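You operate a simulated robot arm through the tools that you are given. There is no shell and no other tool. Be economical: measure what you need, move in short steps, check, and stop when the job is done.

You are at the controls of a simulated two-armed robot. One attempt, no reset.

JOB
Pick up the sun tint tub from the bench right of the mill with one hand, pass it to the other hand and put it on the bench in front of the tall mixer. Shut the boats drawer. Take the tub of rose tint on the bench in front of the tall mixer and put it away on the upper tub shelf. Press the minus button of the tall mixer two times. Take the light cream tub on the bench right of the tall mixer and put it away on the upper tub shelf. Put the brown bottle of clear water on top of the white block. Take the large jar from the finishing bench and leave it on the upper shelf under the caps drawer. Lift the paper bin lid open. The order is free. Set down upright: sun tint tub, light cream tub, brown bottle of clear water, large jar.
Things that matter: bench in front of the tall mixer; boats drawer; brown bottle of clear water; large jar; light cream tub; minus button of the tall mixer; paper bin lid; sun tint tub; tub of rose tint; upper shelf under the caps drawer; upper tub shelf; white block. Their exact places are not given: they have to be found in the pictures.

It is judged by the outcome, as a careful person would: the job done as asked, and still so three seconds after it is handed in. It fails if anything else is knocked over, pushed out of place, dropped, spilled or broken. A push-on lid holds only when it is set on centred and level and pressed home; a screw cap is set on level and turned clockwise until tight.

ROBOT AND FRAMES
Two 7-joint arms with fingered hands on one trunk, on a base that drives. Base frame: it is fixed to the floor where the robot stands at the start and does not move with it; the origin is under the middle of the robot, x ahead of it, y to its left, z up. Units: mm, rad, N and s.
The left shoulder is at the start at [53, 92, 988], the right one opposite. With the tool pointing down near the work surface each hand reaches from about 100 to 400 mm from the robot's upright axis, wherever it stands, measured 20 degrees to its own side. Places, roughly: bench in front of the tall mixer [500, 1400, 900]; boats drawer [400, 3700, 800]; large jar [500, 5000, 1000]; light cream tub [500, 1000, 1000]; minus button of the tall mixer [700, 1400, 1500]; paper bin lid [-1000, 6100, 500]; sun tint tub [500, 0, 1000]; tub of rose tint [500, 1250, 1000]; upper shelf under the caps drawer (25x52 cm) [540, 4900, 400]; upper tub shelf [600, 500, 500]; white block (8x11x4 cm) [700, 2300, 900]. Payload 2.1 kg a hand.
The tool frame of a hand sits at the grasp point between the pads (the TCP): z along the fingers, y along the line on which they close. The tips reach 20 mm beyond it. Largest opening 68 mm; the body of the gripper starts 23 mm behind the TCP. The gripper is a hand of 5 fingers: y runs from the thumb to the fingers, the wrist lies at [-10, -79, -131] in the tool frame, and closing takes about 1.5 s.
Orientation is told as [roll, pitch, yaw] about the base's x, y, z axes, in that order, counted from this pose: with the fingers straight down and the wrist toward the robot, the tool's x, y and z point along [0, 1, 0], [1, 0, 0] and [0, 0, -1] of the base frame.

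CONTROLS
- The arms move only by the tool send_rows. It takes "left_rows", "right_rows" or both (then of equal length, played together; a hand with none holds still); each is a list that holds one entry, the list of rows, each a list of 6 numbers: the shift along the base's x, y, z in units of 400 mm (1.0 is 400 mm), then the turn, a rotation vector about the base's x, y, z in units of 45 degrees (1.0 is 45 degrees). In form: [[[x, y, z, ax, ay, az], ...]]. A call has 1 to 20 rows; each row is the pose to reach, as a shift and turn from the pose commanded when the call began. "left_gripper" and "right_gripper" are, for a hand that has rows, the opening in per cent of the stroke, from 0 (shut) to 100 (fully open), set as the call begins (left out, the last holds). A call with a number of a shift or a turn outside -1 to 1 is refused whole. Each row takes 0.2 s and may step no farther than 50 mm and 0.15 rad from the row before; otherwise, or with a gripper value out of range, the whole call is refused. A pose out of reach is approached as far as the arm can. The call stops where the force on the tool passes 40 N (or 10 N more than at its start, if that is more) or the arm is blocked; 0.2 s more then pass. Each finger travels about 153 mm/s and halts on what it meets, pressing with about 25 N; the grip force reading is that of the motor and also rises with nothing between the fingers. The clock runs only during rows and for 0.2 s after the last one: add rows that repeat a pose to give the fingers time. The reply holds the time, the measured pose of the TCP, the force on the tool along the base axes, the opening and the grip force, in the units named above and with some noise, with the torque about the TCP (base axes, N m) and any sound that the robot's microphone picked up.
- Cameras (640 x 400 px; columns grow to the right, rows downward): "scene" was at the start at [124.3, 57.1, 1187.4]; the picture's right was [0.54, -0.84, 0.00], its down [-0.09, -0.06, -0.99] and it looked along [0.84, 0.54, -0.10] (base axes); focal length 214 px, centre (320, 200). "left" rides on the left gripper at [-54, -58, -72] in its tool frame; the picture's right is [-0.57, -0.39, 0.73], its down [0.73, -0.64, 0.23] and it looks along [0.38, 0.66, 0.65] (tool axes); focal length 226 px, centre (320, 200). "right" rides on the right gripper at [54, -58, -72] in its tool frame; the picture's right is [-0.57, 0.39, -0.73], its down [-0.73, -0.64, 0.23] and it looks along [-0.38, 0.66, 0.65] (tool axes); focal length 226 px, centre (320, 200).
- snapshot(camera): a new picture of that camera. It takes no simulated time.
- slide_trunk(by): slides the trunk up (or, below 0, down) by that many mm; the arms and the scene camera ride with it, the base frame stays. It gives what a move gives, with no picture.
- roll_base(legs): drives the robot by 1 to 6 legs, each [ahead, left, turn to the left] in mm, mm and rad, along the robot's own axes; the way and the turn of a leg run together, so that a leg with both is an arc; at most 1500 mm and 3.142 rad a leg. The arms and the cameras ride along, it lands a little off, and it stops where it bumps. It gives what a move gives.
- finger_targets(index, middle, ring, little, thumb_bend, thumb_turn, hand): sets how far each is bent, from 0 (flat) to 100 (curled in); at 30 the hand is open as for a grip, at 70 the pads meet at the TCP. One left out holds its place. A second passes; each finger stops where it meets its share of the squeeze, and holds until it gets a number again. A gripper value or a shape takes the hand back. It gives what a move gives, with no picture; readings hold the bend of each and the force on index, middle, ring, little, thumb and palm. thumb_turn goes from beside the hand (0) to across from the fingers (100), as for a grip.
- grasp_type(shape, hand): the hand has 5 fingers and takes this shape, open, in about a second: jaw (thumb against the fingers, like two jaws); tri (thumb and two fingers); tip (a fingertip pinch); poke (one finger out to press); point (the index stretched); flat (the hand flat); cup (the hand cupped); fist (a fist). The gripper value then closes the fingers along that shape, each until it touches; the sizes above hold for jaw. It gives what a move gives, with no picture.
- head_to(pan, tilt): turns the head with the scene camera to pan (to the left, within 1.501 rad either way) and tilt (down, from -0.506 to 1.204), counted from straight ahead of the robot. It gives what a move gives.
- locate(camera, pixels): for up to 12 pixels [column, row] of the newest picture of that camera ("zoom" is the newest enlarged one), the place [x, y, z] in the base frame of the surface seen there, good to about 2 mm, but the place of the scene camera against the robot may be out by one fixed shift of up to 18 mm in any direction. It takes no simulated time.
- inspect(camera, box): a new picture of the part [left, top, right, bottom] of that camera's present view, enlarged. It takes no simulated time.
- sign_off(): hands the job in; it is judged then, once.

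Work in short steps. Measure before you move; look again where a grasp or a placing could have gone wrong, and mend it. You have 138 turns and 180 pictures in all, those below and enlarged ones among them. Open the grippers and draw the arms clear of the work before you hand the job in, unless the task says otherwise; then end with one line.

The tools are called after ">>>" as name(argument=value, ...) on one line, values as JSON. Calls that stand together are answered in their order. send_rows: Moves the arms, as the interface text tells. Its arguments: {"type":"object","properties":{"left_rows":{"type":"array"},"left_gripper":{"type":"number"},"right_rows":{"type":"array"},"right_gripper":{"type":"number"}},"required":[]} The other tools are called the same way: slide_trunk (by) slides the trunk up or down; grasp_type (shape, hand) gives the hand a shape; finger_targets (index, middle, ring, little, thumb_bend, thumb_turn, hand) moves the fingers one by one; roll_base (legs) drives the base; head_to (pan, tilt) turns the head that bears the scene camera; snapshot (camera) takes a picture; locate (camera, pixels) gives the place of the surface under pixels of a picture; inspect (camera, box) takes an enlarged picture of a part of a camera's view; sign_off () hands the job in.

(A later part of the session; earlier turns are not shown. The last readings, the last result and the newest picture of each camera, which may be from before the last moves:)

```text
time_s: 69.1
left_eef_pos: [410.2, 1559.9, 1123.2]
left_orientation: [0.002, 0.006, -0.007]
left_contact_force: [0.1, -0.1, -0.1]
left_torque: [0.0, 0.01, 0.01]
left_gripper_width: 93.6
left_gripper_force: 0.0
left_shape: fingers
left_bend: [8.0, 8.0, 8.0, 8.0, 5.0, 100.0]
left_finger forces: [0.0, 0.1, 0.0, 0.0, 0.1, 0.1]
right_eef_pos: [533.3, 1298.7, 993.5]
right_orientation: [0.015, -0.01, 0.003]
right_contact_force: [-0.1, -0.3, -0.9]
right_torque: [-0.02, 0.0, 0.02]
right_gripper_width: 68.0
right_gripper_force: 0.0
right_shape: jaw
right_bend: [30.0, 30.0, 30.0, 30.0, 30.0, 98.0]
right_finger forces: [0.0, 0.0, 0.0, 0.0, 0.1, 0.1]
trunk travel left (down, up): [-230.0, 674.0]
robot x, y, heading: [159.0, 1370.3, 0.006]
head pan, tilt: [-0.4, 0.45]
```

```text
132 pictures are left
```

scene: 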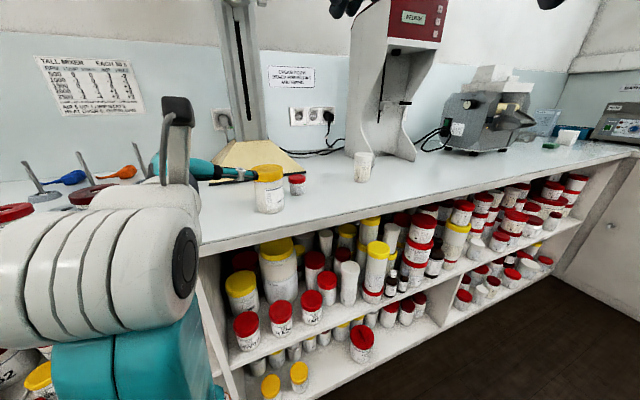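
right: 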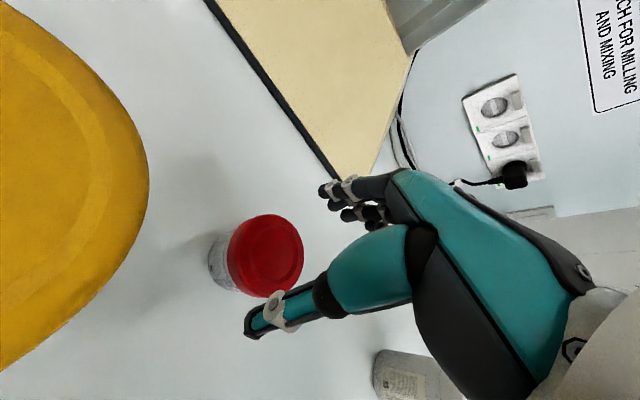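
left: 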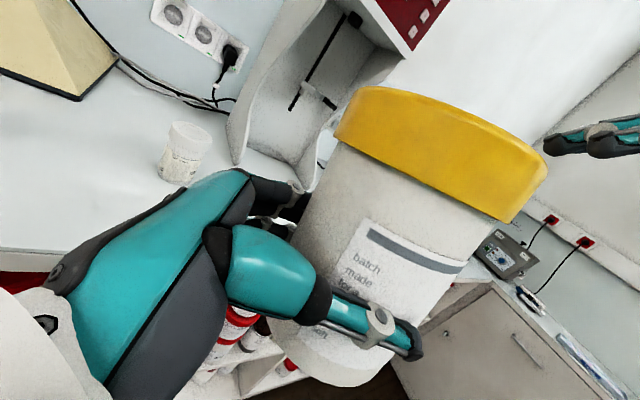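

Centred well by eye; I locate the lid for the last correction.

>>> locate(camera="right", pixels=[[266, 254], [303, 255], [266, 215], [228, 255], [266, 296], [215, 265]])

```text
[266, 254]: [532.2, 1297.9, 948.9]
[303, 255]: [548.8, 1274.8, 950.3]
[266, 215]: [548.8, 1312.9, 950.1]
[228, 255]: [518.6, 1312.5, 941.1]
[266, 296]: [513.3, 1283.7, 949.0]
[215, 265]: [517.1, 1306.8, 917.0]
```

Lid centre (531,1294). I descend to z 936 and then close the jaw.

>>> send_rows(right_rows=[[[-0.004, -0.011, -0.03, 0, 0, 0], [-0.004, -0.011, -0.08, 0, 0, 0], [-0.004, -0.011, -0.12, 0, 0, 0], [-0.004, -0.011, -0.143, 0, 0, 0], [-0.004, -0.011, -0.143, 0, 0, 0]]])

>>> send_rows(right_rows=[[[0, 0, 0, 0, 0, 0], [0, 0, 0, 0, 0, 0], [0, 0, 0, 0, 0, 0], [0, 0, 0, 0, 0, 0], [0, 0, 0, 0, 0, 0], [0, 0, 0, 0, 0, 0], [0, 0, 0, 0, 0, 0], [0, 0, 0, 0, 0, 0]]], right_gripper=0)

>>> send_rows(right_rows=[[[0, 0, 0.03, 0, 0, 0], [0, 0, 0.08, 0, 0, 0], [0, 0, 0.18, 0, 0, 0], [0, 0, 0.28, 0, 0, 0], [0, 0, 0.38, 0, 0, 0], [0, 0, 0.45, 0, 0, 0]]])

>>> snapshot(camera="right")

```text
time_s: 70.3
left_eef_pos: [410.2, 1560.6, 1123.9]
left_orientation: [0.001, 0.004, -0.008]
left_contact_force: [-0.1, -0.8, 0.4]
left_torque: [-0.04, -0.02, 0.01]
left_gripper_width: 93.3
left_gripper_force: 0.0
left_shape: fingers
left_bend: [8.0, 8.0, 8.0, 8.0, 5.0, 100.0]
left_finger forces: [0.0, 0.0, 0.0, 0.1, 0.1, 0.1]
right_eef_pos: [530.6, 1294.3, 936.7]
right_orientation: [0.014, -0.011, 0.007]
right_contact_force: [0.0, 0.4, 2.6]
right_torque: [0.05, 0.0, 0.01]
right_gripper_width: 68.2
right_gripper_force: 0.0
right_shape: jaw
right_bend: [29.0, 30.0, 30.0, 30.0, 29.0, 98.0]
right_finger forces: [1.6, 0.0, 0.0, 0.1, 0.8, 0.0]
trunk travel left (down, up): [-230.0, 674.0]
robot x, y, heading: [156.2, 1373.9, 0.005]
head pan, tilt: [-0.4, 0.45]
```

```text
time_s: 72.1
left_eef_pos: [410.3, 1559.0, 1122.7]
left_orientation: [0.002, 0.003, -0.006]
left_contact_force: [0.4, 0.3, -0.2]
left_torque: [-0.01, 0.03, 0.02]
left_gripper_width: 93.3
left_gripper_force: 0.1
left_shape: fingers
left_bend: [8.0, 8.0, 8.0, 8.0, 5.0, 100.0]
left_finger forces: [0.1, 0.0, 0.1, 0.0, 0.0, 0.0]
right_eef_pos: [532.6, 1293.0, 936.8]
right_orientation: [0.014, -0.011, 0.004]
right_contact_force: [-0.2, -0.8, 1.8]
right_torque: [-0.03, -0.05, -0.02]
right_gripper_width: 40.8
right_gripper_force: 25.5
right_shape: jaw
right_bend: [73.0, 45.0, 48.0, 47.0, 60.0, 99.0]
right_finger forces: [14.4, 10.1, 2.9, 0.0, 26.6, 0.1]
trunk travel left (down, up): [-230.0, 674.0]
robot x, y, heading: [156.5, 1372.3, 0.008]
head pan, tilt: [-0.4, 0.45]
```

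```text
time_s: 73.5
left_eef_pos: [410.7, 1560.0, 1123.4]
left_orientation: [0.001, 0.005, -0.007]
left_contact_force: [-0.7, -0.3, 0.4]
left_torque: [0.02, 0.02, 0.02]
left_gripper_width: 93.4
left_gripper_force: 0.1
left_shape: fingers
left_bend: [8.0, 8.0, 8.0, 8.0, 5.0, 100.0]
left_finger forces: [0.0, 0.0, 0.1, 0.1, 0.0, 0.1]
right_eef_pos: [533.1, 1292.4, 1115.8]
right_orientation: [0.013, -0.008, 0.005]
right_contact_force: [-0.6, 0.1, -0.1]
right_torque: [0.0, -0.01, -0.01]
right_gripper_width: 40.4
right_gripper_force: 25.1
right_shape: jaw
right_bend: [73.0, 46.0, 49.0, 47.0, 61.0, 98.0]
right_finger forces: [13.8, 9.8, 2.7, 0.0, 26.2, 0.0]
trunk travel left (down, up): [-230.0, 674.0]
robot x, y, heading: [159.6, 1372.4, 0.003]
head pan, tilt: [-0.4, 0.45]
```

```text
131 pictures are left
```

right: 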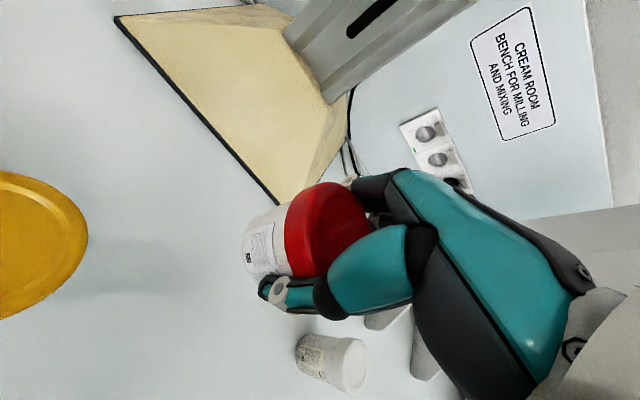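

The rose tub is held and the sun tub still stands. While here, I use the left hand for the minus key: back off, raise the trunk, shape a poke, and pitch the left hand forward.

>>> roll_base(legs=[[-200, 0, 0]])

>>> slide_trunk(by=400)

>>> grasp_type(hand="left", shape="poke")

>>> send_rows(left_rows=[[[0, -0.05, 0, 0, -0.17, 0], [0, -0.1, 0, 0, -0.34, 0], [0, -0.15, 0, 0, -0.51, 0], [0, -0.2, 0, 0, -0.68, 0], [0.05, -0.25, 0, 0, -0.85, 0], [0.1, -0.3, 0, 0, -1.0, 0], [0.1, -0.3, 0, 0, -1.0, 0]]])

>>> send_rows(left_rows=[[[0, 0, 0, 0, -0.17, 0], [0, 0, 0, 0, -0.34, 0], [0, 0, 0, 0, -0.51, 0], [0, 0, 0, 0, -0.68, 0], [0.05, 0, 0, 0, -0.85, 0], [0.1, 0, 0, 0, -1.0, 0], [0.1, 0, 0, 0, -1.0, 0]]])

>>> head_to(pan=0.1, tilt=0.2)

>>> snapshot(camera="scene")

>>> snapshot(camera="left")

```text
time_s: 75.1
left_eef_pos: [214.1, 1558.7, 1122.1]
left_orientation: [0.0, 0.004, -0.006]
left_contact_force: [-0.3, -0.2, -0.2]
left_torque: [0.0, 0.01, -0.02]
left_gripper_width: 93.6
left_gripper_force: 0.1
left_shape: fingers
left_bend: [8.0, 8.0, 8.0, 8.0, 5.0, 100.0]
left_finger forces: [0.0, 0.0, 0.0, 0.0, 0.1, 0.0]
right_eef_pos: [337.7, 1292.6, 1115.8]
right_orientation: [0.013, -0.011, 0.006]
right_contact_force: [-0.9, 0.1, -0.1]
right_torque: [0.0, 0.01, 0.0]
right_gripper_width: 40.0
right_gripper_force: 25.2
right_shape: jaw
right_bend: [73.0, 46.0, 49.0, 47.0, 61.0, 98.0]
right_finger forces: [13.9, 9.9, 2.7, 0.0, 26.2, 0.0]
trunk travel left (down, up): [-230.0, 674.0]
robot x, y, heading: [-38.2, 1373.4, 0.01]
head pan, tilt: [-0.4, 0.45]
```

```text
time_s: 78.9
left_eef_pos: [214.3, 1558.4, 1522.7]
left_orientation: [0.0, 0.005, -0.005]
left_contact_force: [0.6, 0.8, 0.2]
left_torque: [-0.01, 0.0, 0.01]
left_gripper_width: 93.7
left_gripper_force: 0.1
left_shape: fingers
left_bend: [8.0, 8.0, 8.0, 8.0, 5.0, 100.0]
left_finger forces: [0.1, 0.0, 0.1, 0.1, 0.0, 0.0]
right_eef_pos: [338.9, 1291.2, 1514.6]
right_orientation: [0.012, -0.009, 0.008]
right_contact_force: [0.4, 0.2, -1.6]
right_torque: [0.02, 0.02, 0.03]
right_gripper_width: 40.0
right_gripper_force: 25.1
right_shape: jaw
right_bend: [73.0, 46.0, 49.0, 47.0, 61.0, 98.0]
right_finger forces: [13.8, 10.0, 2.7, 0.0, 26.2, 0.1]
trunk travel left (down, up): [-630.0, 274.0]
robot x, y, heading: [-38.9, 1370.5, 0.011]
head pan, tilt: [-0.4, 0.45]
```

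```text
time_s: 79.8
left_eef_pos: [214.0, 1558.9, 1523.2]
left_orientation: [0.001, 0.005, -0.006]
left_contact_force: [-0.4, 0.0, -1.0]
left_torque: [0.02, -0.03, 0.01]
left_gripper_width: 0.1
left_gripper_force: 0.1
left_shape: poke
left_bend: [70.0, 70.0, 99.0, 99.0, 100.0, 100.0]
left_finger forces: [0.0, 0.1, 0.1, 0.1, 0.1, 0.1]
right_eef_pos: [338.2, 1292.2, 1515.6]
right_orientation: [0.013, -0.01, 0.008]
right_contact_force: [-1.3, 0.2, 0.3]
right_torque: [-0.01, -0.01, -0.03]
right_gripper_width: 39.9
right_gripper_force: 24.2
right_shape: jaw
right_bend: [73.0, 46.0, 49.0, 47.0, 61.0, 98.0]
right_finger forces: [13.9, 9.9, 2.7, 0.0, 26.1, 0.1]
trunk travel left (down, up): [-630.0, 274.0]
robot x, y, heading: [-41.4, 1374.0, 0.006]
head pan, tilt: [-0.4, 0.45]
```

```text
time_s: 81.4
left_eef_pos: [255.2, 1438.8, 1522.6]
left_orientation: [0.005, -0.782, -0.008]
left_contact_force: [0.2, 0.1, 0.1]
left_torque: [-0.04, 0.0, -0.01]
left_gripper_width: 0.0
left_gripper_force: 0.0
left_shape: poke
left_bend: [70.0, 70.0, 99.0, 99.0, 100.0, 100.0]
left_finger forces: [0.0, 0.0, 0.1, 0.0, 0.0, 0.0]
right_eef_pos: [339.3, 1291.6, 1515.5]
right_orientation: [0.016, -0.01, 0.009]
right_contact_force: [-0.2, -0.2, -1.2]
right_torque: [0.02, 0.0, -0.01]
right_gripper_width: 40.1
right_gripper_force: 24.7
right_shape: jaw
right_bend: [73.0, 46.0, 49.0, 47.0, 61.0, 98.0]
right_finger forces: [13.9, 9.8, 2.6, 0.0, 26.3, 0.0]
trunk travel left (down, up): [-630.0, 274.0]
robot x, y, heading: [-38.4, 1376.0, 0.007]
head pan, tilt: [-0.4, 0.45]
```

```text
time_s: 83.0
left_eef_pos: [294.6, 1439.0, 1523.9]
left_orientation: [0.838, -1.564, -0.838]
left_contact_force: [1.0, 0.3, -0.2]
left_torque: [-0.02, 0.01, -0.01]
left_gripper_width: 0.2
left_gripper_force: 0.1
left_shape: poke
left_bend: [70.0, 70.0, 99.0, 99.0, 100.0, 100.0]
left_finger forces: [0.0, 0.0, 0.1, 0.0, 0.1, 0.1]
left hand out of reach, approached as far as the arm can: row 4
right_eef_pos: [337.9, 1291.8, 1516.2]
right_orientation: [0.013, -0.011, 0.009]
right_contact_force: [0.4, 0.5, -0.9]
right_torque: [0.01, 0.02, 0.02]
right_gripper_width: 39.9
right_gripper_force: 25.1
right_shape: jaw
right_bend: [73.0, 46.0, 49.0, 47.0, 61.0, 98.0]
right_finger forces: [13.9, 9.9, 2.7, 0.0, 26.3, 0.0]
trunk travel left (down, up): [-630.0, 274.0]
robot x, y, heading: [-39.6, 1373.4, 0.005]
head pan, tilt: [-0.4, 0.45]
```

```text
time_s: 84.0
left_eef_pos: [296.4, 1438.7, 1522.5]
left_orientation: [0.677, -1.563, -0.676]
left_contact_force: [-0.1, 0.5, -0.5]
left_torque: [-0.01, 0.02, -0.04]
left_gripper_width: 0.0
left_gripper_force: 0.1
left_shape: poke
left_bend: [70.0, 70.0, 99.0, 99.0, 100.0, 100.0]
left_finger forces: [0.1, 0.0, 0.0, 0.0, 0.0, 0.0]
right_eef_pos: [339.0, 1292.0, 1514.4]
right_orientation: [0.015, -0.011, 0.008]
right_contact_force: [0.7, -0.4, 0.7]
right_torque: [-0.03, -0.01, 0.0]
right_gripper_width: 40.1
right_gripper_force: 25.4
right_shape: jaw
right_bend: [73.0, 46.0, 49.0, 47.0, 61.0, 98.0]
right_finger forces: [13.9, 9.9, 2.8, 0.0, 26.1, 0.1]
trunk travel left (down, up): [-630.0, 274.0]
robot x, y, heading: [-42.1, 1371.9, 0.011]
head pan, tilt: [0.099, 0.201]
```

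```text
130 pictures are left
```

scene: 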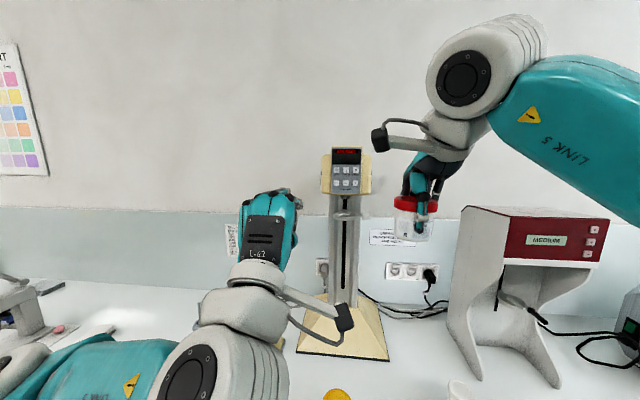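

```text
129 pictures are left
```

left: 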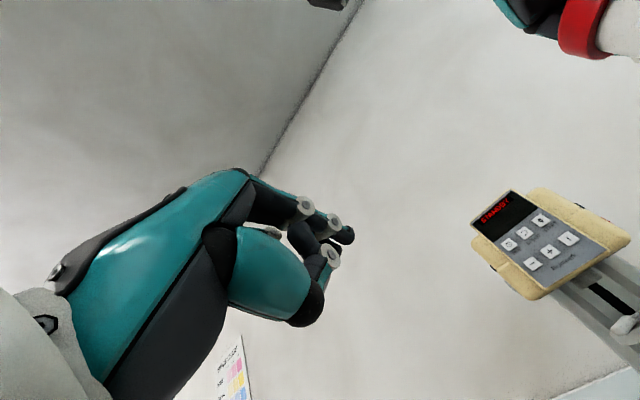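

Index and middle both stick out in this shape. I bend all but the index, and measure the fingertip and the minus key (about (534,264)) in the left camera.

>>> finger_targets(hand="left", index=62, middle=100, ring=100, little=100, thumb_bend=100)

>>> inspect(camera="left", box=[460, 180, 640, 310])

>>> locate(camera="zoom", pixels=[[260, 300], [320, 255], [385, 215], [170, 230], [285, 140], [300, 330]])

>>> inspect(camera="left", box=[220, 160, 400, 340])

```text
time_s: 85.0
left_eef_pos: [295.3, 1438.2, 1522.6]
left_orientation: [0.674, -1.563, -0.674]
left_contact_force: [-0.5, -0.2, -0.3]
left_torque: [0.01, -0.03, 0.0]
left_gripper_width: 8.5
left_gripper_force: 0.0
left_shape: fingers
left_bend: [44.0, 100.0, 100.0, 100.0, 99.0, 100.0]
left_finger forces: [0.0, 0.1, 0.0, 0.0, 0.0, 0.0]
right_eef_pos: [337.4, 1291.3, 1515.4]
right_orientation: [0.014, -0.012, 0.007]
right_contact_force: [0.0, -0.4, -0.5]
right_torque: [0.02, -0.02, 0.02]
right_gripper_width: 40.2
right_gripper_force: 25.2
right_shape: jaw
right_bend: [73.0, 46.0, 49.0, 47.0, 61.0, 98.0]
right_finger forces: [13.9, 10.1, 2.7, 0.0, 26.2, 0.0]
trunk travel left (down, up): [-630.0, 274.0]
robot x, y, heading: [-40.3, 1369.7, 0.009]
head pan, tilt: [0.099, 0.201]
```

```text
3.08 times, centred on (550, 245) of left
```

zoom: 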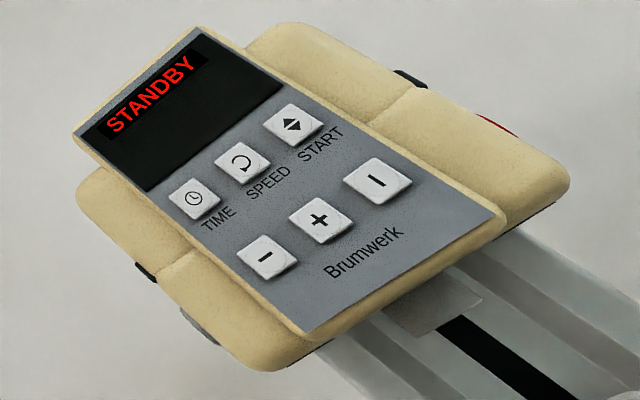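

```text
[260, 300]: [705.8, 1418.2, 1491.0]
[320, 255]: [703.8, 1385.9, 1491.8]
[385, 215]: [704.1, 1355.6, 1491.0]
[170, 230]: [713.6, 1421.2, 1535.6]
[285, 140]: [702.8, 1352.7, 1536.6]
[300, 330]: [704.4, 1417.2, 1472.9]
```

```text
2.22 times, centred on (310, 250) of left
```

zoom: 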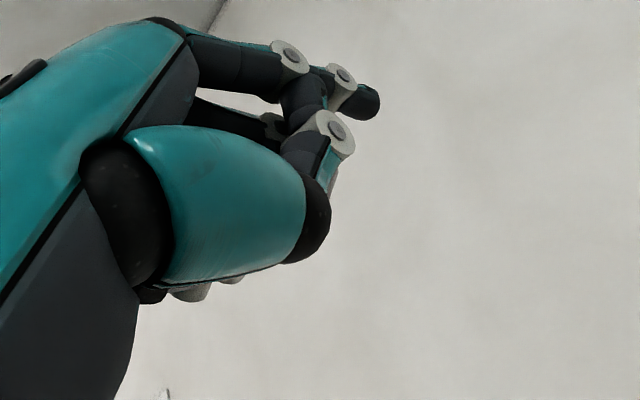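

I locate the index tip in this enlargement, and the minus key at (533,263) in the left picture.

>>> locate(camera="zoom", pixels=[[370, 103], [375, 95], [376, 110], [360, 100], [340, 135]])

>>> locate(camera="left", pixels=[[533, 263], [550, 251], [568, 239], [509, 244]])

>>> locate(camera="scene", pixels=[[336, 184], [346, 184], [355, 184], [275, 200], [293, 215]])

```text
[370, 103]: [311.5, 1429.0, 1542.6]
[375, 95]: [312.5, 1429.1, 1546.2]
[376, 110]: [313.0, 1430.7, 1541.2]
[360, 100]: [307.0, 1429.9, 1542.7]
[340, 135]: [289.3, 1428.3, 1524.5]
```

```text
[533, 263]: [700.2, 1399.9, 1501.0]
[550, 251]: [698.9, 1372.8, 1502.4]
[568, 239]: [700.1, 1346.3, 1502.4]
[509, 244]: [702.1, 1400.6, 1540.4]
```

```text
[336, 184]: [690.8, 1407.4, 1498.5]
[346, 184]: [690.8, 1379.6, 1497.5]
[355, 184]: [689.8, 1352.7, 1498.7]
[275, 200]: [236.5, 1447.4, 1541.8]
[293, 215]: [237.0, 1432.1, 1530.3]
```

Minus key at (700,1401,1500); index tip at about (318,1437,1543), i.e. TCP + (22,−1,+20). I pull the right hand back, align the left hand in y and z, then drive closer.

>>> send_rows(right_rows=[[[-0.08, -0.04, 0, 0, 0, 0], [-0.16, -0.08, 0, 0, 0, 0], [-0.24, -0.12, 0, 0, 0, 0], [-0.32, -0.16, 0, 0, 0, 0], [-0.32, -0.2, 0, 0, 0, 0]]], left_rows=[[[0, -0.03, -0.03, 0, 0, 0], [0, -0.06, -0.06, 0, 0, 0], [0, -0.09, -0.105, 0, 0, 0], [0, -0.09, -0.105, 0, 0, 0], [0, -0.09, -0.105, 0, 0, 0]]])

>>> roll_base(legs=[[325, 0, -0.009]])

>>> snapshot(camera="left")

>>> snapshot(camera="scene")

```text
time_s: 86.2
left_eef_pos: [294.5, 1400.5, 1479.9]
left_orientation: [0.747, -1.564, -0.747]
left_contact_force: [0.2, 1.0, -0.6]
left_torque: [0.0, -0.03, -0.01]
left_gripper_width: 8.1
left_gripper_force: 0.0
left_shape: fingers
left_bend: [44.0, 100.0, 100.0, 100.0, 99.0, 100.0]
left_finger forces: [0.0, 0.1, 0.0, 0.0, 0.1, 0.0]
right_eef_pos: [210.4, 1211.8, 1514.0]
right_orientation: [0.014, -0.007, 0.008]
right_contact_force: [-0.6, -0.2, 0.2]
right_torque: [-0.01, 0.0, 0.03]
right_gripper_width: 39.7
right_gripper_force: 24.7
right_shape: jaw
right_bend: [74.0, 47.0, 50.0, 47.0, 61.0, 98.0]
right_finger forces: [14.2, 9.9, 2.4, 0.0, 25.7, 0.0]
trunk travel left (down, up): [-630.0, 274.0]
robot x, y, heading: [-37.4, 1371.6, 0.01]
head pan, tilt: [0.099, 0.201]
```

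```text
time_s: 88.0
left_eef_pos: [531.6, 1400.3, 1481.6]
left_orientation: [1.055, -1.567, -1.061]
left_contact_force: [0.0, 0.3, -0.3]
left_torque: [0.0, 0.0, -0.01]
left_gripper_width: 7.8
left_gripper_force: 0.0
left_shape: fingers
left_bend: [45.0, 100.0, 100.0, 100.0, 98.0, 100.0]
left_finger forces: [0.0, 0.1, 0.0, 0.1, 0.1, 0.1]
right_eef_pos: [445.7, 1210.4, 1515.6]
right_orientation: [0.013, -0.011, -0.001]
right_contact_force: [-0.8, -0.1, 0.2]
right_torque: [0.01, -0.02, -0.01]
right_gripper_width: 39.9
right_gripper_force: 24.1
right_shape: jaw
right_bend: [74.0, 47.0, 50.0, 47.0, 61.0, 98.0]
right_finger forces: [14.2, 9.8, 2.3, 0.1, 25.9, 0.1]
trunk travel left (down, up): [-630.0, 274.0]
robot x, y, heading: [200.0, 1371.5, -0.001]
head pan, tilt: [0.099, 0.201]
stopped in leg 1: the robot was blocked; the commanded pose is now the measured one
```

```text
126 pictures are left
```

left: 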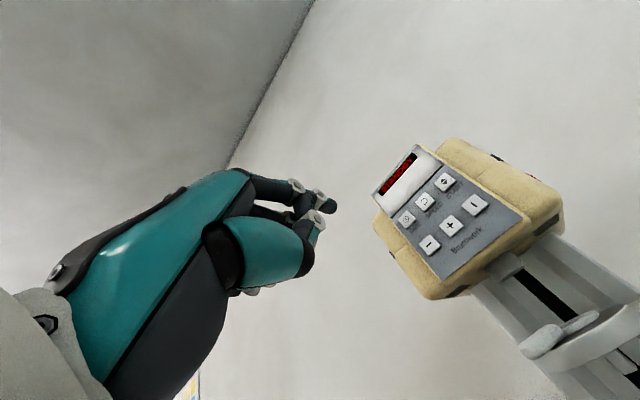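

```text
125 pictures are left
```

scene: 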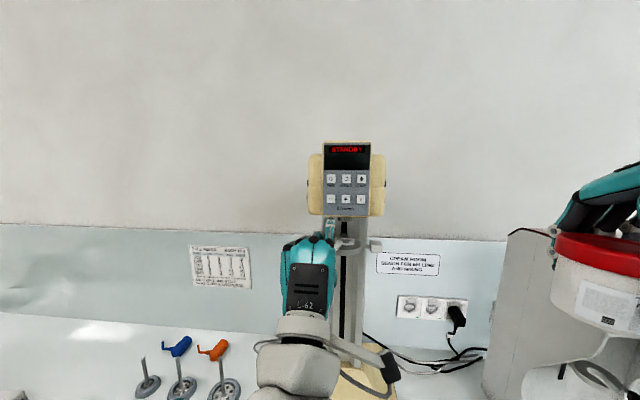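

Base stops at x=200. I measure the key at (430,244) and the tip at (335,205) in the left picture again before extending.

>>> locate(camera="left", pixels=[[430, 244], [450, 225], [474, 204], [406, 218], [334, 206], [330, 204]])

>>> locate(camera="scene", pixels=[[332, 198], [347, 198], [361, 198]])

```text
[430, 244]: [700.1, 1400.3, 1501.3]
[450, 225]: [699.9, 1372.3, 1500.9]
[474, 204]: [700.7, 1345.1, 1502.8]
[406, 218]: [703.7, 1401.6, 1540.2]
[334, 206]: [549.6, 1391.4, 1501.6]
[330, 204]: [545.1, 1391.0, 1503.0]
```

```text
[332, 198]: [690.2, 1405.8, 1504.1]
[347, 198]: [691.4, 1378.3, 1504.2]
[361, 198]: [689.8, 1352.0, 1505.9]
```

Tip is aligned (y≈1399, z≈1501). I extend 130 mm to stop about 15 mm short of the key and look.

>>> send_rows(left_rows=[[[0.08, 0, 0, 0, 0, 0], [0.16, 0, 0, 0, 0, 0], [0.24, 0, 0, 0, 0, 0], [0.325, 0, 0, 0, 0, 0], [0.325, 0, 0, 0, 0, 0]]])

>>> snapshot(camera="left")

>>> inspect(camera="scene", box=[270, 130, 430, 230])

```text
time_s: 89.2
left_eef_pos: [664.6, 1400.2, 1481.1]
left_orientation: [0.765, -1.563, -0.772]
left_contact_force: [0.9, -0.7, 0.8]
left_torque: [0.03, -0.03, -0.01]
left_gripper_width: 7.6
left_gripper_force: 0.1
left_shape: fingers
left_bend: [45.0, 100.0, 100.0, 100.0, 98.0, 100.0]
left_finger forces: [0.1, 0.0, 0.0, 0.1, 0.1, 0.0]
right_eef_pos: [448.5, 1211.9, 1513.9]
right_orientation: [0.013, -0.011, -0.002]
right_contact_force: [-0.5, 0.0, -2.3]
right_torque: [-0.02, -0.01, 0.03]
right_gripper_width: 39.7
right_gripper_force: 24.8
right_shape: jaw
right_bend: [74.0, 47.0, 50.0, 47.0, 61.0, 98.0]
right_finger forces: [14.0, 9.7, 2.4, 0.1, 25.9, 0.0]
trunk travel left (down, up): [-630.0, 274.0]
robot x, y, heading: [200.6, 1371.7, 0.001]
head pan, tilt: [0.099, 0.201]
```

```text
124 pictures are left
```

left: 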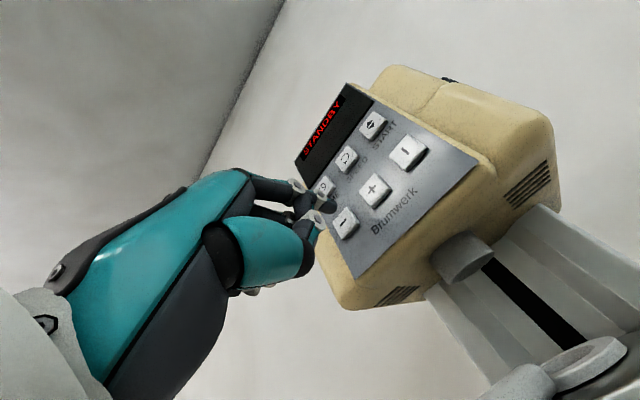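

```text
4.00 times, centred on (350, 180) of scene
```

zoom: 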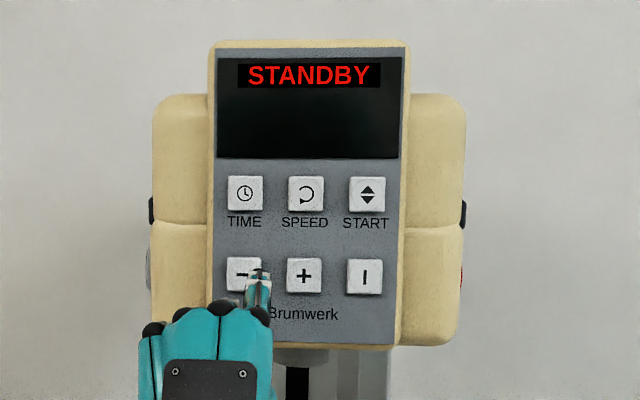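

The fingertip is about 6 mm right of the key's middle; I shift +5 mm in y and press forward slowly.

>>> send_rows(left_rows=[[[0, 0.0125, 0, 0, 0, 0], [0.015, 0.0125, 0, 0, 0, 0], [0.025, 0.0125, 0, 0, 0, 0], [0.03, 0.0125, 0, 0, 0, 0], [0.034, 0.0125, 0, 0, 0, 0], [0.037, 0.0125, 0, 0, 0, 0]]])

>>> inspect(camera="scene", box=[270, 130, 430, 230])

```text
time_s: 90.6
left_eef_pos: [680.1, 1405.8, 1482.3]
left_orientation: [0.784, -1.563, -0.792]
left_contact_force: [-0.3, -0.9, -0.6]
left_torque: [0.0, 0.01, 0.01]
left_gripper_width: 7.6
left_gripper_force: 0.6
left_shape: fingers
left_bend: [45.0, 100.0, 100.0, 100.0, 98.0, 100.0]
left_finger forces: [0.3, 0.0, 0.0, 0.0, 0.1, 0.0]
right_eef_pos: [448.0, 1210.9, 1514.6]
right_orientation: [0.016, -0.008, -0.002]
right_contact_force: [-0.6, -0.1, -1.0]
right_torque: [-0.02, 0.02, -0.03]
right_gripper_width: 39.8
right_gripper_force: 25.0
right_shape: jaw
right_bend: [74.0, 47.0, 50.0, 47.0, 61.0, 98.0]
right_finger forces: [14.1, 9.8, 2.4, 0.0, 25.8, 0.0]
trunk travel left (down, up): [-630.0, 274.0]
robot x, y, heading: [201.1, 1370.1, 0.0]
head pan, tilt: [0.099, 0.201]
```

```text
4.00 times, centred on (350, 180) of scene
```

zoom: 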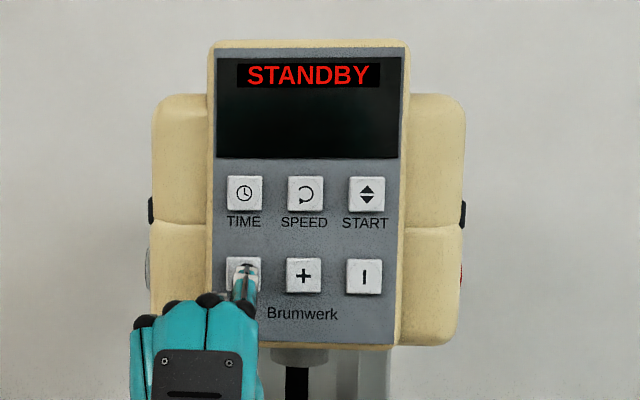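

The finger is centred on the minus key and just touching (0.3 N). I press on in 1 mm steps.

>>> send_rows(left_rows=[[[0.0025, 0, 0, 0, 0, 0], [0.005, 0, 0, 0, 0, 0], [0.0075, 0, 0, 0, 0, 0], [0.01, 0, 0, 0, 0, 0]]])

>>> inspect(camera="scene", box=[270, 130, 430, 230])

```text
time_s: 91.6
left_eef_pos: [681.3, 1405.6, 1481.5]
left_orientation: [0.821, -1.564, -0.827]
left_contact_force: [-3.4, -0.6, -0.8]
left_torque: [0.03, -0.09, -0.04]
left_gripper_width: 7.4
left_gripper_force: 1.9
left_shape: fingers
left_bend: [45.0, 100.0, 100.0, 100.0, 98.0, 100.0]
left_finger forces: [3.9, 0.0, 0.0, 0.0, 0.1, 0.0]
right_eef_pos: [447.8, 1211.4, 1514.8]
right_orientation: [0.016, -0.009, -0.002]
right_contact_force: [1.0, -0.4, -0.6]
right_torque: [0.02, 0.02, -0.03]
right_gripper_width: 39.9
right_gripper_force: 25.0
right_shape: jaw
right_bend: [74.0, 47.0, 50.0, 47.0, 61.0, 98.0]
right_finger forces: [14.1, 9.8, 2.3, 0.0, 25.8, 0.0]
trunk travel left (down, up): [-630.0, 274.0]
robot x, y, heading: [204.9, 1374.2, -0.001]
head pan, tilt: [0.099, 0.201]
heard: click
```

```text
4.00 times, centred on (350, 180) of scene
```

zoom: 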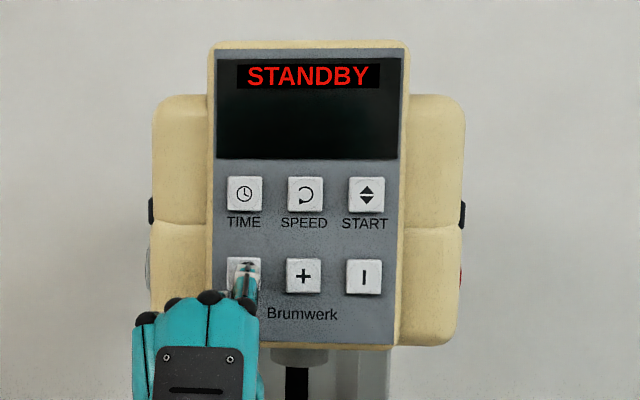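

One click heard. I draw back 14 mm, press again to the same depth, then withdraw.

>>> send_rows(left_rows=[[[-0.015, 0, 0, 0, 0, 0], [-0.035, 0, 0, 0, 0, 0], [-0.035, 0, 0, 0, 0, 0]]])

>>> send_rows(left_rows=[[[0.015, 0, 0, 0, 0, 0], [0.025, 0, 0, 0, 0, 0], [0.03, 0, 0, 0, 0, 0], [0.0325, 0, 0, 0, 0, 0], [0.035, 0, 0, 0, 0, 0]]])

>>> inspect(camera="scene", box=[270, 130, 430, 230])

```text
time_s: 92.4
left_eef_pos: [669.0, 1405.6, 1480.8]
left_orientation: [0.754, -1.564, -0.761]
left_contact_force: [0.9, -0.9, 0.5]
left_torque: [0.0, -0.02, 0.02]
left_gripper_width: 8.0
left_gripper_force: 0.0
left_shape: fingers
left_bend: [45.0, 100.0, 100.0, 100.0, 98.0, 100.0]
left_finger forces: [0.0, 0.0, 0.1, 0.0, 0.1, 0.1]
right_eef_pos: [448.2, 1210.9, 1514.4]
right_orientation: [0.013, -0.007, -0.003]
right_contact_force: [-1.3, -0.8, -0.7]
right_torque: [0.04, -0.01, -0.01]
right_gripper_width: 39.9
right_gripper_force: 25.0
right_shape: jaw
right_bend: [74.0, 47.0, 50.0, 47.0, 61.0, 98.0]
right_finger forces: [14.1, 9.9, 2.3, 0.1, 25.8, 0.0]
trunk travel left (down, up): [-630.0, 274.0]
robot x, y, heading: [200.9, 1371.1, -0.001]
head pan, tilt: [0.099, 0.201]
```

```text
time_s: 93.6
left_eef_pos: [682.6, 1404.5, 1482.8]
left_orientation: [0.928, -1.564, -0.935]
left_contact_force: [-5.3, 0.5, -1.4]
left_torque: [0.02, -0.1, -0.06]
left_gripper_width: 7.6
left_gripper_force: 3.2
left_shape: fingers
left_bend: [45.0, 100.0, 100.0, 100.0, 98.0, 100.0]
left_finger forces: [5.7, 0.0, 0.0, 0.0, 0.0, 0.1]
right_eef_pos: [445.9, 1210.9, 1514.1]
right_orientation: [0.014, -0.01, -0.003]
right_contact_force: [0.9, -0.5, -0.2]
right_torque: [0.01, 0.01, -0.02]
right_gripper_width: 39.9
right_gripper_force: 24.9
right_shape: jaw
right_bend: [74.0, 47.0, 50.0, 47.0, 61.0, 98.0]
right_finger forces: [14.1, 9.8, 2.4, 0.0, 25.8, 0.0]
trunk travel left (down, up): [-630.0, 274.0]
robot x, y, heading: [201.1, 1372.9, -0.002]
head pan, tilt: [0.099, 0.201]
heard: click
```

```text
4.00 times, centred on (350, 180) of scene
```

zoom: 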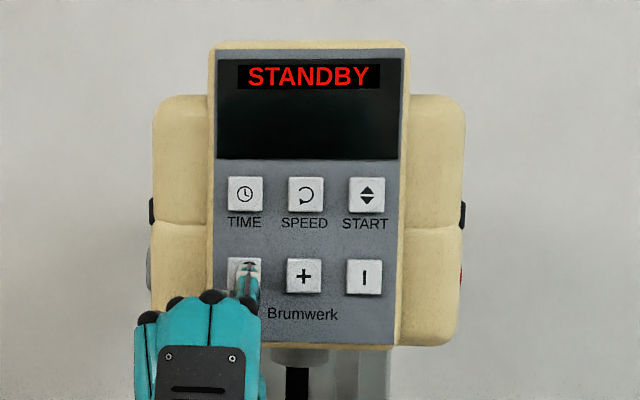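

Two clicks heard. I withdraw the left hand, turn it fingers-down again, back off, lower the trunk, and go to the cream tub.

>>> send_rows(left_rows=[[[-0.05, 0, 0, 0, 0, 0], [-0.15, 0, 0, 0, 0, 0], [-0.25, 0, 0, 0, 0, 0], [-0.35, 0, 0, 0, 0, 0], [-0.45, 0.02, 0, 0, 0, 0], [-0.5, 0.05, 0, 0, 0, 0]]])

>>> roll_base(legs=[[-240, 0, 0]])

>>> send_rows(left_rows=[[[0, 0.05, 0, 0, 0.17, 0], [0, 0.1, 0, 0, 0.34, 0], [0, 0.15, 0, 0, 0.51, 0], [0, 0.2, 0, 0, 0.68, 0], [0, 0.25, 0, 0, 0.85, 0], [0, 0.3, 0, 0, 1.0, 0], [0, 0.3, 0, 0, 1.0, 0]]])

>>> send_rows(left_rows=[[[0, 0, 0, 0, 0.17, 0], [0, 0, 0, 0, 0.34, 0], [0, 0, 0, 0, 0.51, 0], [0, 0, 0, 0, 0.68, 0], [0, 0, 0, 0, 0.85, 0], [0, 0, 0, 0, 1.0, 0], [0, 0, 0, 0, 1.0, 0]]])

>>> grasp_type(hand="left", shape="jaw")

>>> slide_trunk(by=-400)

>>> roll_base(legs=[[0, -330, 0]])

>>> head_to(pan=0.0, tilt=0.5)

>>> snapshot(camera="scene")

>>> snapshot(camera="left")

```text
time_s: 95.0
left_eef_pos: [500.1, 1413.9, 1487.4]
left_orientation: [2.071, -1.537, -2.065]
left_contact_force: [-0.4, 0.1, 0.6]
left_torque: [0.01, -0.02, -0.04]
left_gripper_width: 7.5
left_gripper_force: 0.0
left_shape: fingers
left_bend: [45.0, 100.0, 100.0, 100.0, 98.0, 100.0]
left_finger forces: [0.1, 0.0, 0.1, 0.0, 0.0, 0.1]
left hand out of reach, approached as far as the arm can: row 6
right_eef_pos: [448.7, 1211.4, 1514.2]
right_orientation: [0.014, -0.009, -0.004]
right_contact_force: [0.2, 0.0, -0.5]
right_torque: [0.03, -0.01, -0.03]
right_gripper_width: 39.6
right_gripper_force: 25.0
right_shape: jaw
right_bend: [74.0, 47.0, 50.0, 47.0, 61.0, 98.0]
right_finger forces: [14.2, 9.8, 2.3, 0.0, 25.8, 0.0]
trunk travel left (down, up): [-630.0, 274.0]
robot x, y, heading: [195.8, 1374.8, 0.001]
head pan, tilt: [0.099, 0.201]
```

```text
time_s: 96.8
left_eef_pos: [257.7, 1412.7, 1484.5]
left_orientation: [1.889, -1.532, -1.884]
left_contact_force: [-0.1, -0.1, -0.7]
left_torque: [-0.02, -0.01, 0.02]
left_gripper_width: 7.4
left_gripper_force: 0.0
left_shape: fingers
left_bend: [45.0, 100.0, 100.0, 100.0, 98.0, 100.0]
left_finger forces: [0.1, 0.1, 0.0, 0.0, 0.1, 0.0]
right_eef_pos: [203.8, 1210.1, 1514.5]
right_orientation: [0.015, -0.01, 0.0]
right_contact_force: [0.7, 0.8, -0.7]
right_torque: [0.0, 0.02, 0.01]
right_gripper_width: 39.8
right_gripper_force: 25.4
right_shape: jaw
right_bend: [74.0, 47.0, 50.0, 47.0, 61.0, 98.0]
right_finger forces: [14.2, 9.8, 2.3, 0.0, 25.8, 0.1]
trunk travel left (down, up): [-630.0, 274.0]
robot x, y, heading: [-41.9, 1371.1, 0.002]
head pan, tilt: [0.099, 0.201]
```

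```text
time_s: 98.4
left_eef_pos: [281.2, 1523.0, 1465.9]
left_orientation: [0.045, -0.795, -0.053]
left_contact_force: [-0.4, 0.8, 0.2]
left_torque: [-0.05, -0.01, 0.02]
left_gripper_width: 7.4
left_gripper_force: 0.1
left_shape: fingers
left_bend: [45.0, 100.0, 100.0, 100.0, 98.0, 100.0]
left_finger forces: [0.1, 0.0, 0.1, 0.1, 0.0, 0.1]
left hand out of reach, approached as far as the arm can: row 1, 2, 3, 4, 5, 6, 7
right_eef_pos: [204.7, 1210.7, 1514.2]
right_orientation: [0.014, -0.008, 0.0]
right_contact_force: [0.1, 0.2, -0.6]
right_torque: [0.02, 0.0, 0.01]
right_gripper_width: 40.0
right_gripper_force: 25.3
right_shape: jaw
right_bend: [74.0, 47.0, 50.0, 47.0, 61.0, 97.0]
right_finger forces: [14.2, 9.8, 2.4, 0.0, 25.8, 0.1]
trunk travel left (down, up): [-630.0, 274.0]
robot x, y, heading: [-44.3, 1372.5, 0.004]
head pan, tilt: [0.099, 0.201]
```

```text
time_s: 100.0
left_eef_pos: [328.3, 1558.1, 1487.2]
left_orientation: [0.006, -0.009, -0.039]
left_contact_force: [-1.4, 0.2, 0.2]
left_torque: [0.02, -0.03, 0.02]
left_gripper_width: 7.4
left_gripper_force: 0.0
left_shape: fingers
left_bend: [45.0, 100.0, 100.0, 100.0, 98.0, 100.0]
left_finger forces: [0.1, 0.0, 0.0, 0.1, 0.1, 0.0]
left hand out of reach, approached as far as the arm can: row 1, 2, 3, 4, 5, 6, 7
right_eef_pos: [204.7, 1210.4, 1513.3]
right_orientation: [0.014, -0.009, 0.0]
right_contact_force: [-0.1, -0.7, -0.3]
right_torque: [-0.01, 0.02, 0.01]
right_gripper_width: 39.7
right_gripper_force: 25.0
right_shape: jaw
right_bend: [74.0, 47.0, 50.0, 47.0, 61.0, 97.0]
right_finger forces: [14.2, 9.9, 2.4, 0.0, 25.8, 0.0]
trunk travel left (down, up): [-630.0, 274.0]
robot x, y, heading: [-45.3, 1372.3, 0.005]
head pan, tilt: [0.099, 0.201]
```

```text
time_s: 100.9
left_eef_pos: [328.5, 1558.3, 1485.0]
left_orientation: [0.006, -0.011, -0.038]
left_contact_force: [-0.3, 0.3, 1.0]
left_torque: [0.01, -0.01, -0.03]
left_gripper_width: 67.8
left_gripper_force: 0.1
left_shape: jaw
left_bend: [30.0, 30.0, 30.0, 30.0, 30.0, 98.0]
left_finger forces: [0.0, 0.0, 0.1, 0.0, 0.1, 0.0]
right_eef_pos: [205.3, 1211.9, 1514.0]
right_orientation: [0.014, -0.008, 0.0]
right_contact_force: [0.5, 0.2, -1.1]
right_torque: [-0.01, -0.02, 0.0]
right_gripper_width: 39.8
right_gripper_force: 25.1
right_shape: jaw
right_bend: [74.0, 47.0, 50.0, 47.0, 61.0, 97.0]
right_finger forces: [14.2, 9.7, 2.2, 0.0, 25.8, 0.0]
trunk travel left (down, up): [-630.0, 274.0]
robot x, y, heading: [-41.4, 1369.6, 0.01]
head pan, tilt: [0.099, 0.201]
```

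```text
time_s: 104.7
left_eef_pos: [368.6, 1558.0, 1033.5]
left_orientation: [0.0, 0.127, -0.037]
left_contact_force: [-0.3, -0.6, -0.8]
left_torque: [0.01, 0.04, 0.0]
left_gripper_width: 67.7
left_gripper_force: 0.0
left_shape: jaw
left_bend: [30.0, 30.0, 30.0, 30.0, 30.0, 98.0]
left_finger forces: [0.0, 0.1, 0.0, 0.0, 0.0, 0.0]
right_eef_pos: [205.1, 1210.9, 1114.6]
right_orientation: [0.014, -0.008, 0.001]
right_contact_force: [-0.1, 0.4, -1.0]
right_torque: [-0.02, -0.03, 0.02]
right_gripper_width: 39.4
right_gripper_force: 25.6
right_shape: jaw
right_bend: [74.0, 47.0, 50.0, 47.0, 61.0, 97.0]
right_finger forces: [14.3, 9.8, 2.3, 0.0, 25.7, 0.0]
trunk travel left (down, up): [-230.0, 674.0]
robot x, y, heading: [-44.0, 1373.2, 0.003]
head pan, tilt: [0.099, 0.201]
```

```text
time_s: 106.9
left_eef_pos: [369.6, 1225.5, 1033.3]
left_orientation: [0.0, 0.127, -0.039]
left_contact_force: [0.1, 0.6, -0.3]
left_torque: [0.05, 0.0, -0.01]
left_gripper_width: 67.5
left_gripper_force: 0.0
left_shape: jaw
left_bend: [30.0, 30.0, 30.0, 30.0, 30.0, 98.0]
left_finger forces: [0.2, 0.1, 0.0, 0.1, 0.0, 0.0]
right_eef_pos: [204.7, 876.8, 1113.9]
right_orientation: [0.014, -0.009, -0.002]
right_contact_force: [0.9, 0.5, 0.1]
right_torque: [-0.02, 0.04, 0.02]
right_gripper_width: 39.9
right_gripper_force: 24.7
right_shape: jaw
right_bend: [74.0, 47.0, 50.0, 47.0, 61.0, 97.0]
right_finger forces: [14.2, 9.8, 2.3, 0.1, 25.7, 0.1]
trunk travel left (down, up): [-230.0, 674.0]
robot x, y, heading: [-41.1, 1039.1, -0.008]
head pan, tilt: [0.099, 0.201]
```

```text
time_s: 107.7
left_eef_pos: [368.8, 1225.0, 1034.5]
left_orientation: [-0.001, 0.127, -0.039]
left_contact_force: [-0.2, 0.7, 0.0]
left_torque: [0.0, -0.03, 0.0]
left_gripper_width: 67.7
left_gripper_force: 0.1
left_shape: jaw
left_bend: [30.0, 30.0, 30.0, 30.0, 30.0, 98.0]
left_finger forces: [0.0, 0.0, 0.0, 0.0, 0.1, 0.0]
right_eef_pos: [205.4, 878.3, 1112.8]
right_orientation: [0.015, -0.009, -0.003]
right_contact_force: [0.3, 0.0, -1.0]
right_torque: [0.04, -0.01, -0.04]
right_gripper_width: 39.5
right_gripper_force: 25.1
right_shape: jaw
right_bend: [74.0, 47.0, 50.0, 47.0, 61.0, 97.0]
right_finger forces: [14.4, 9.8, 2.3, 0.1, 25.7, 0.0]
trunk travel left (down, up): [-230.0, 674.0]
robot x, y, heading: [-45.1, 1038.8, -0.002]
head pan, tilt: [0.0, 0.499]
```

```text
119 pictures are left
```

scene: 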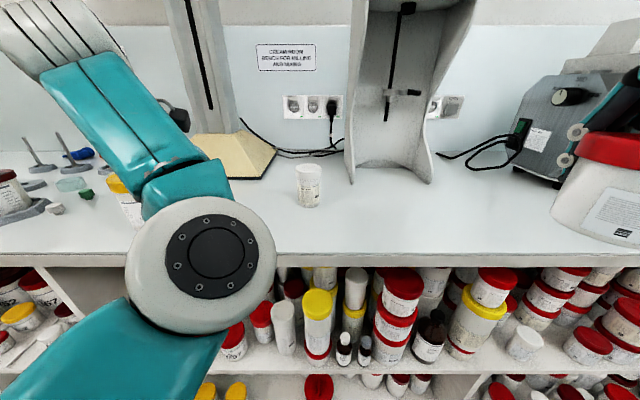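

```text
118 pictures are left
```

left: 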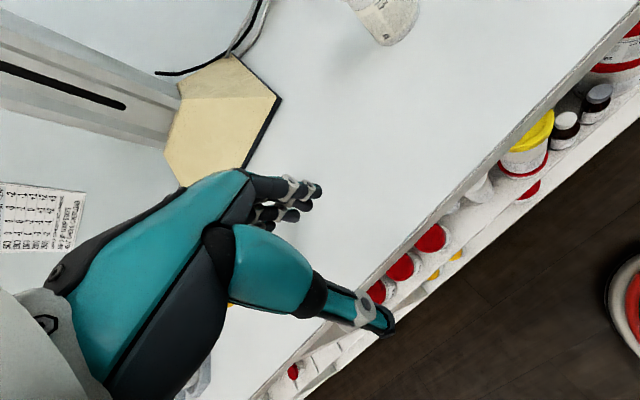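

The cream tub is at (308,185), rose still in the right hand. I raise and straighten the left hand, then drive in toward the cream tub.

>>> send_rows(left_rows=[[[0, 0, 0.1, 0, -0.08, 0.025], [-0.05, 0, 0.18, 0, -0.162, 0.05], [-0.15, 0, 0.22, 0, -0.162, 0.05], [-0.25, -0.05, 0.22, 0, -0.162, 0.05], [-0.25, -0.1, 0.22, 0, -0.162, 0.05]]])

>>> roll_base(legs=[[210, -40, 0]])

>>> snapshot(camera="left")

>>> snapshot(camera="scene")

```text
time_s: 108.9
left_eef_pos: [304.6, 1230.3, 1158.9]
left_orientation: [0.003, -0.001, 0.002]
left_contact_force: [0.1, 0.1, -0.9]
left_torque: [0.01, 0.02, -0.04]
left_gripper_width: 67.9
left_gripper_force: 0.0
left_shape: jaw
left_bend: [30.0, 30.0, 30.0, 30.0, 30.0, 98.0]
left_finger forces: [0.0, 0.0, 0.0, 0.1, 0.0, 0.1]
left hand out of reach, approached as far as the arm can: row 3, 4, 5
right_eef_pos: [205.2, 877.8, 1113.6]
right_orientation: [0.013, -0.009, -0.003]
right_contact_force: [0.8, 0.6, -1.2]
right_torque: [0.03, 0.01, 0.02]
right_gripper_width: 39.7
right_gripper_force: 24.9
right_shape: jaw
right_bend: [74.0, 47.0, 50.0, 47.0, 61.0, 97.0]
right_finger forces: [14.3, 9.9, 2.1, 0.0, 25.7, 0.0]
trunk travel left (down, up): [-230.0, 674.0]
robot x, y, heading: [-43.0, 1039.6, -0.002]
head pan, tilt: [0.0, 0.499]
```

```text
time_s: 110.5
left_eef_pos: [514.7, 1188.8, 1157.4]
left_orientation: [0.004, 0.001, 0.002]
left_contact_force: [-0.5, -0.2, -0.6]
left_torque: [-0.02, -0.01, -0.02]
left_gripper_width: 67.5
left_gripper_force: 0.1
left_shape: jaw
left_bend: [30.0, 30.0, 30.0, 30.0, 30.0, 98.0]
left_finger forces: [0.0, 0.1, 0.1, 0.1, 0.0, 0.0]
right_eef_pos: [417.1, 837.7, 1114.2]
right_orientation: [0.015, -0.01, -0.001]
right_contact_force: [0.2, -0.5, 0.0]
right_torque: [0.01, 0.0, -0.01]
right_gripper_width: 39.9
right_gripper_force: 25.2
right_shape: jaw
right_bend: [74.0, 47.0, 50.0, 47.0, 61.0, 97.0]
right_finger forces: [14.3, 9.8, 2.2, 0.0, 25.7, 0.0]
trunk travel left (down, up): [-230.0, 674.0]
robot x, y, heading: [167.0, 998.9, -0.005]
head pan, tilt: [0.0, 0.499]
```

```text
117 pictures are left
```

left: 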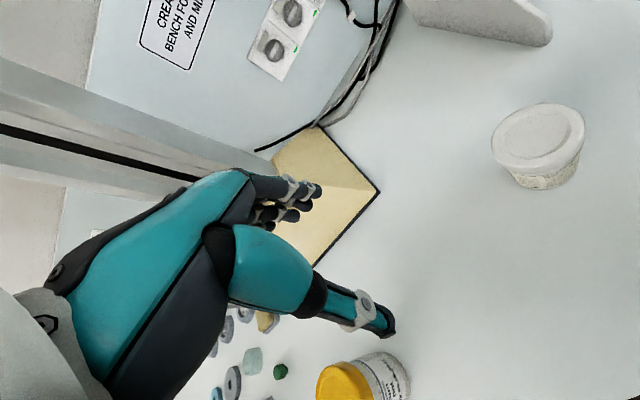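

```text
116 pictures are left
```

scene: 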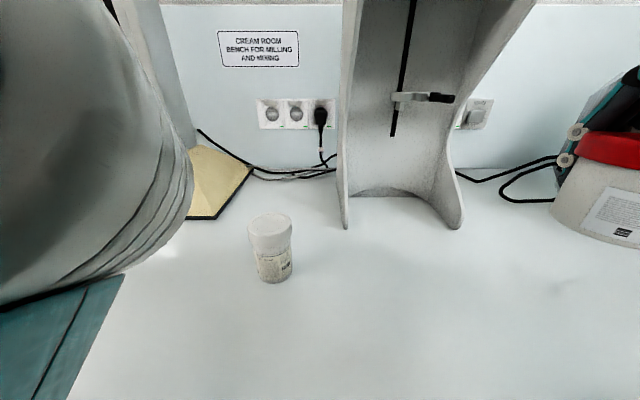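

The sun tub still stands (360,380). Now I locate the cream lid in the left picture, centre (541,135).

>>> locate(camera="left", pixels=[[541, 135], [496, 150], [584, 120], [540, 106], [555, 165], [530, 165], [545, 180]])

```text
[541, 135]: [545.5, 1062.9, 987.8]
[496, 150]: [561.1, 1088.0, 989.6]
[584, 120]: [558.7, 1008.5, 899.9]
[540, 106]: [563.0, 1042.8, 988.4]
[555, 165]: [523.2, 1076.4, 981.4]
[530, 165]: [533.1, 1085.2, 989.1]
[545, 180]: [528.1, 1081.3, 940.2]
```

Cream lid centre (548,1068), radius 26, top 989. I bring the left hand above it, tips just over the lid.

>>> send_rows(left_rows=[[[0.02, -0.08, 0, 0, 0, 0], [0.04, -0.16, 0, 0, 0, 0], [0.06, -0.24, -0.05, 0, 0, 0], [0.083, -0.302, -0.1, 0, 0, 0], [0.083, -0.302, -0.2, 0, 0, 0], [0.083, -0.302, -0.29, 0, 0, 0], [0.083, -0.302, -0.34, 0, 0, 0], [0.083, -0.302, -0.34, 0, 0, 0]]])

>>> snapshot(camera="left")

>>> locate(camera="left", pixels=[[375, 245], [375, 200], [330, 245], [420, 245], [375, 290]])

```text
time_s: 112.3
left_eef_pos: [618.2, 1071.0, 1018.6]
left_orientation: [0.003, -0.001, 0.0]
left_contact_force: [0.1, 0.4, 0.5]
left_torque: [0.01, 0.01, -0.03]
left_gripper_width: 68.1
left_gripper_force: 0.1
left_shape: jaw
left_bend: [30.0, 30.0, 30.0, 30.0, 30.0, 98.0]
left_finger forces: [0.1, 0.1, 0.0, 0.0, 0.0, 0.1]
left hand out of reach, approached as far as the arm can: row 1, 2, 3, 4, 5, 6, 7, 8
right_eef_pos: [417.2, 835.9, 1114.2]
right_orientation: [0.014, -0.008, -0.002]
right_contact_force: [-0.6, -0.2, -0.6]
right_torque: [0.01, 0.01, 0.01]
right_gripper_width: 39.7
right_gripper_force: 24.5
right_shape: jaw
right_bend: [74.0, 47.0, 50.0, 47.0, 61.0, 97.0]
right_finger forces: [14.3, 9.8, 2.2, 0.0, 25.7, 0.0]
trunk travel left (down, up): [-230.0, 674.0]
robot x, y, heading: [168.5, 999.0, -0.002]
head pan, tilt: [0.0, 0.499]
```

```text
115 pictures are left
```

left: 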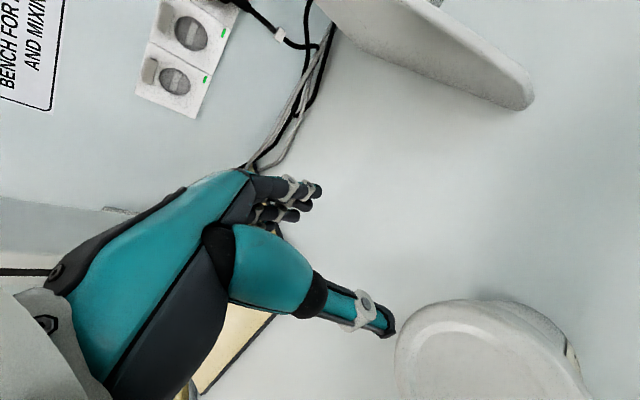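

```text
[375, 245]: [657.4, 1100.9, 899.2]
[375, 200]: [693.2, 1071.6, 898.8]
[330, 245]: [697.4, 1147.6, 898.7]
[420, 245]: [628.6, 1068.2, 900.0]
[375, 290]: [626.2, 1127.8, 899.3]
```

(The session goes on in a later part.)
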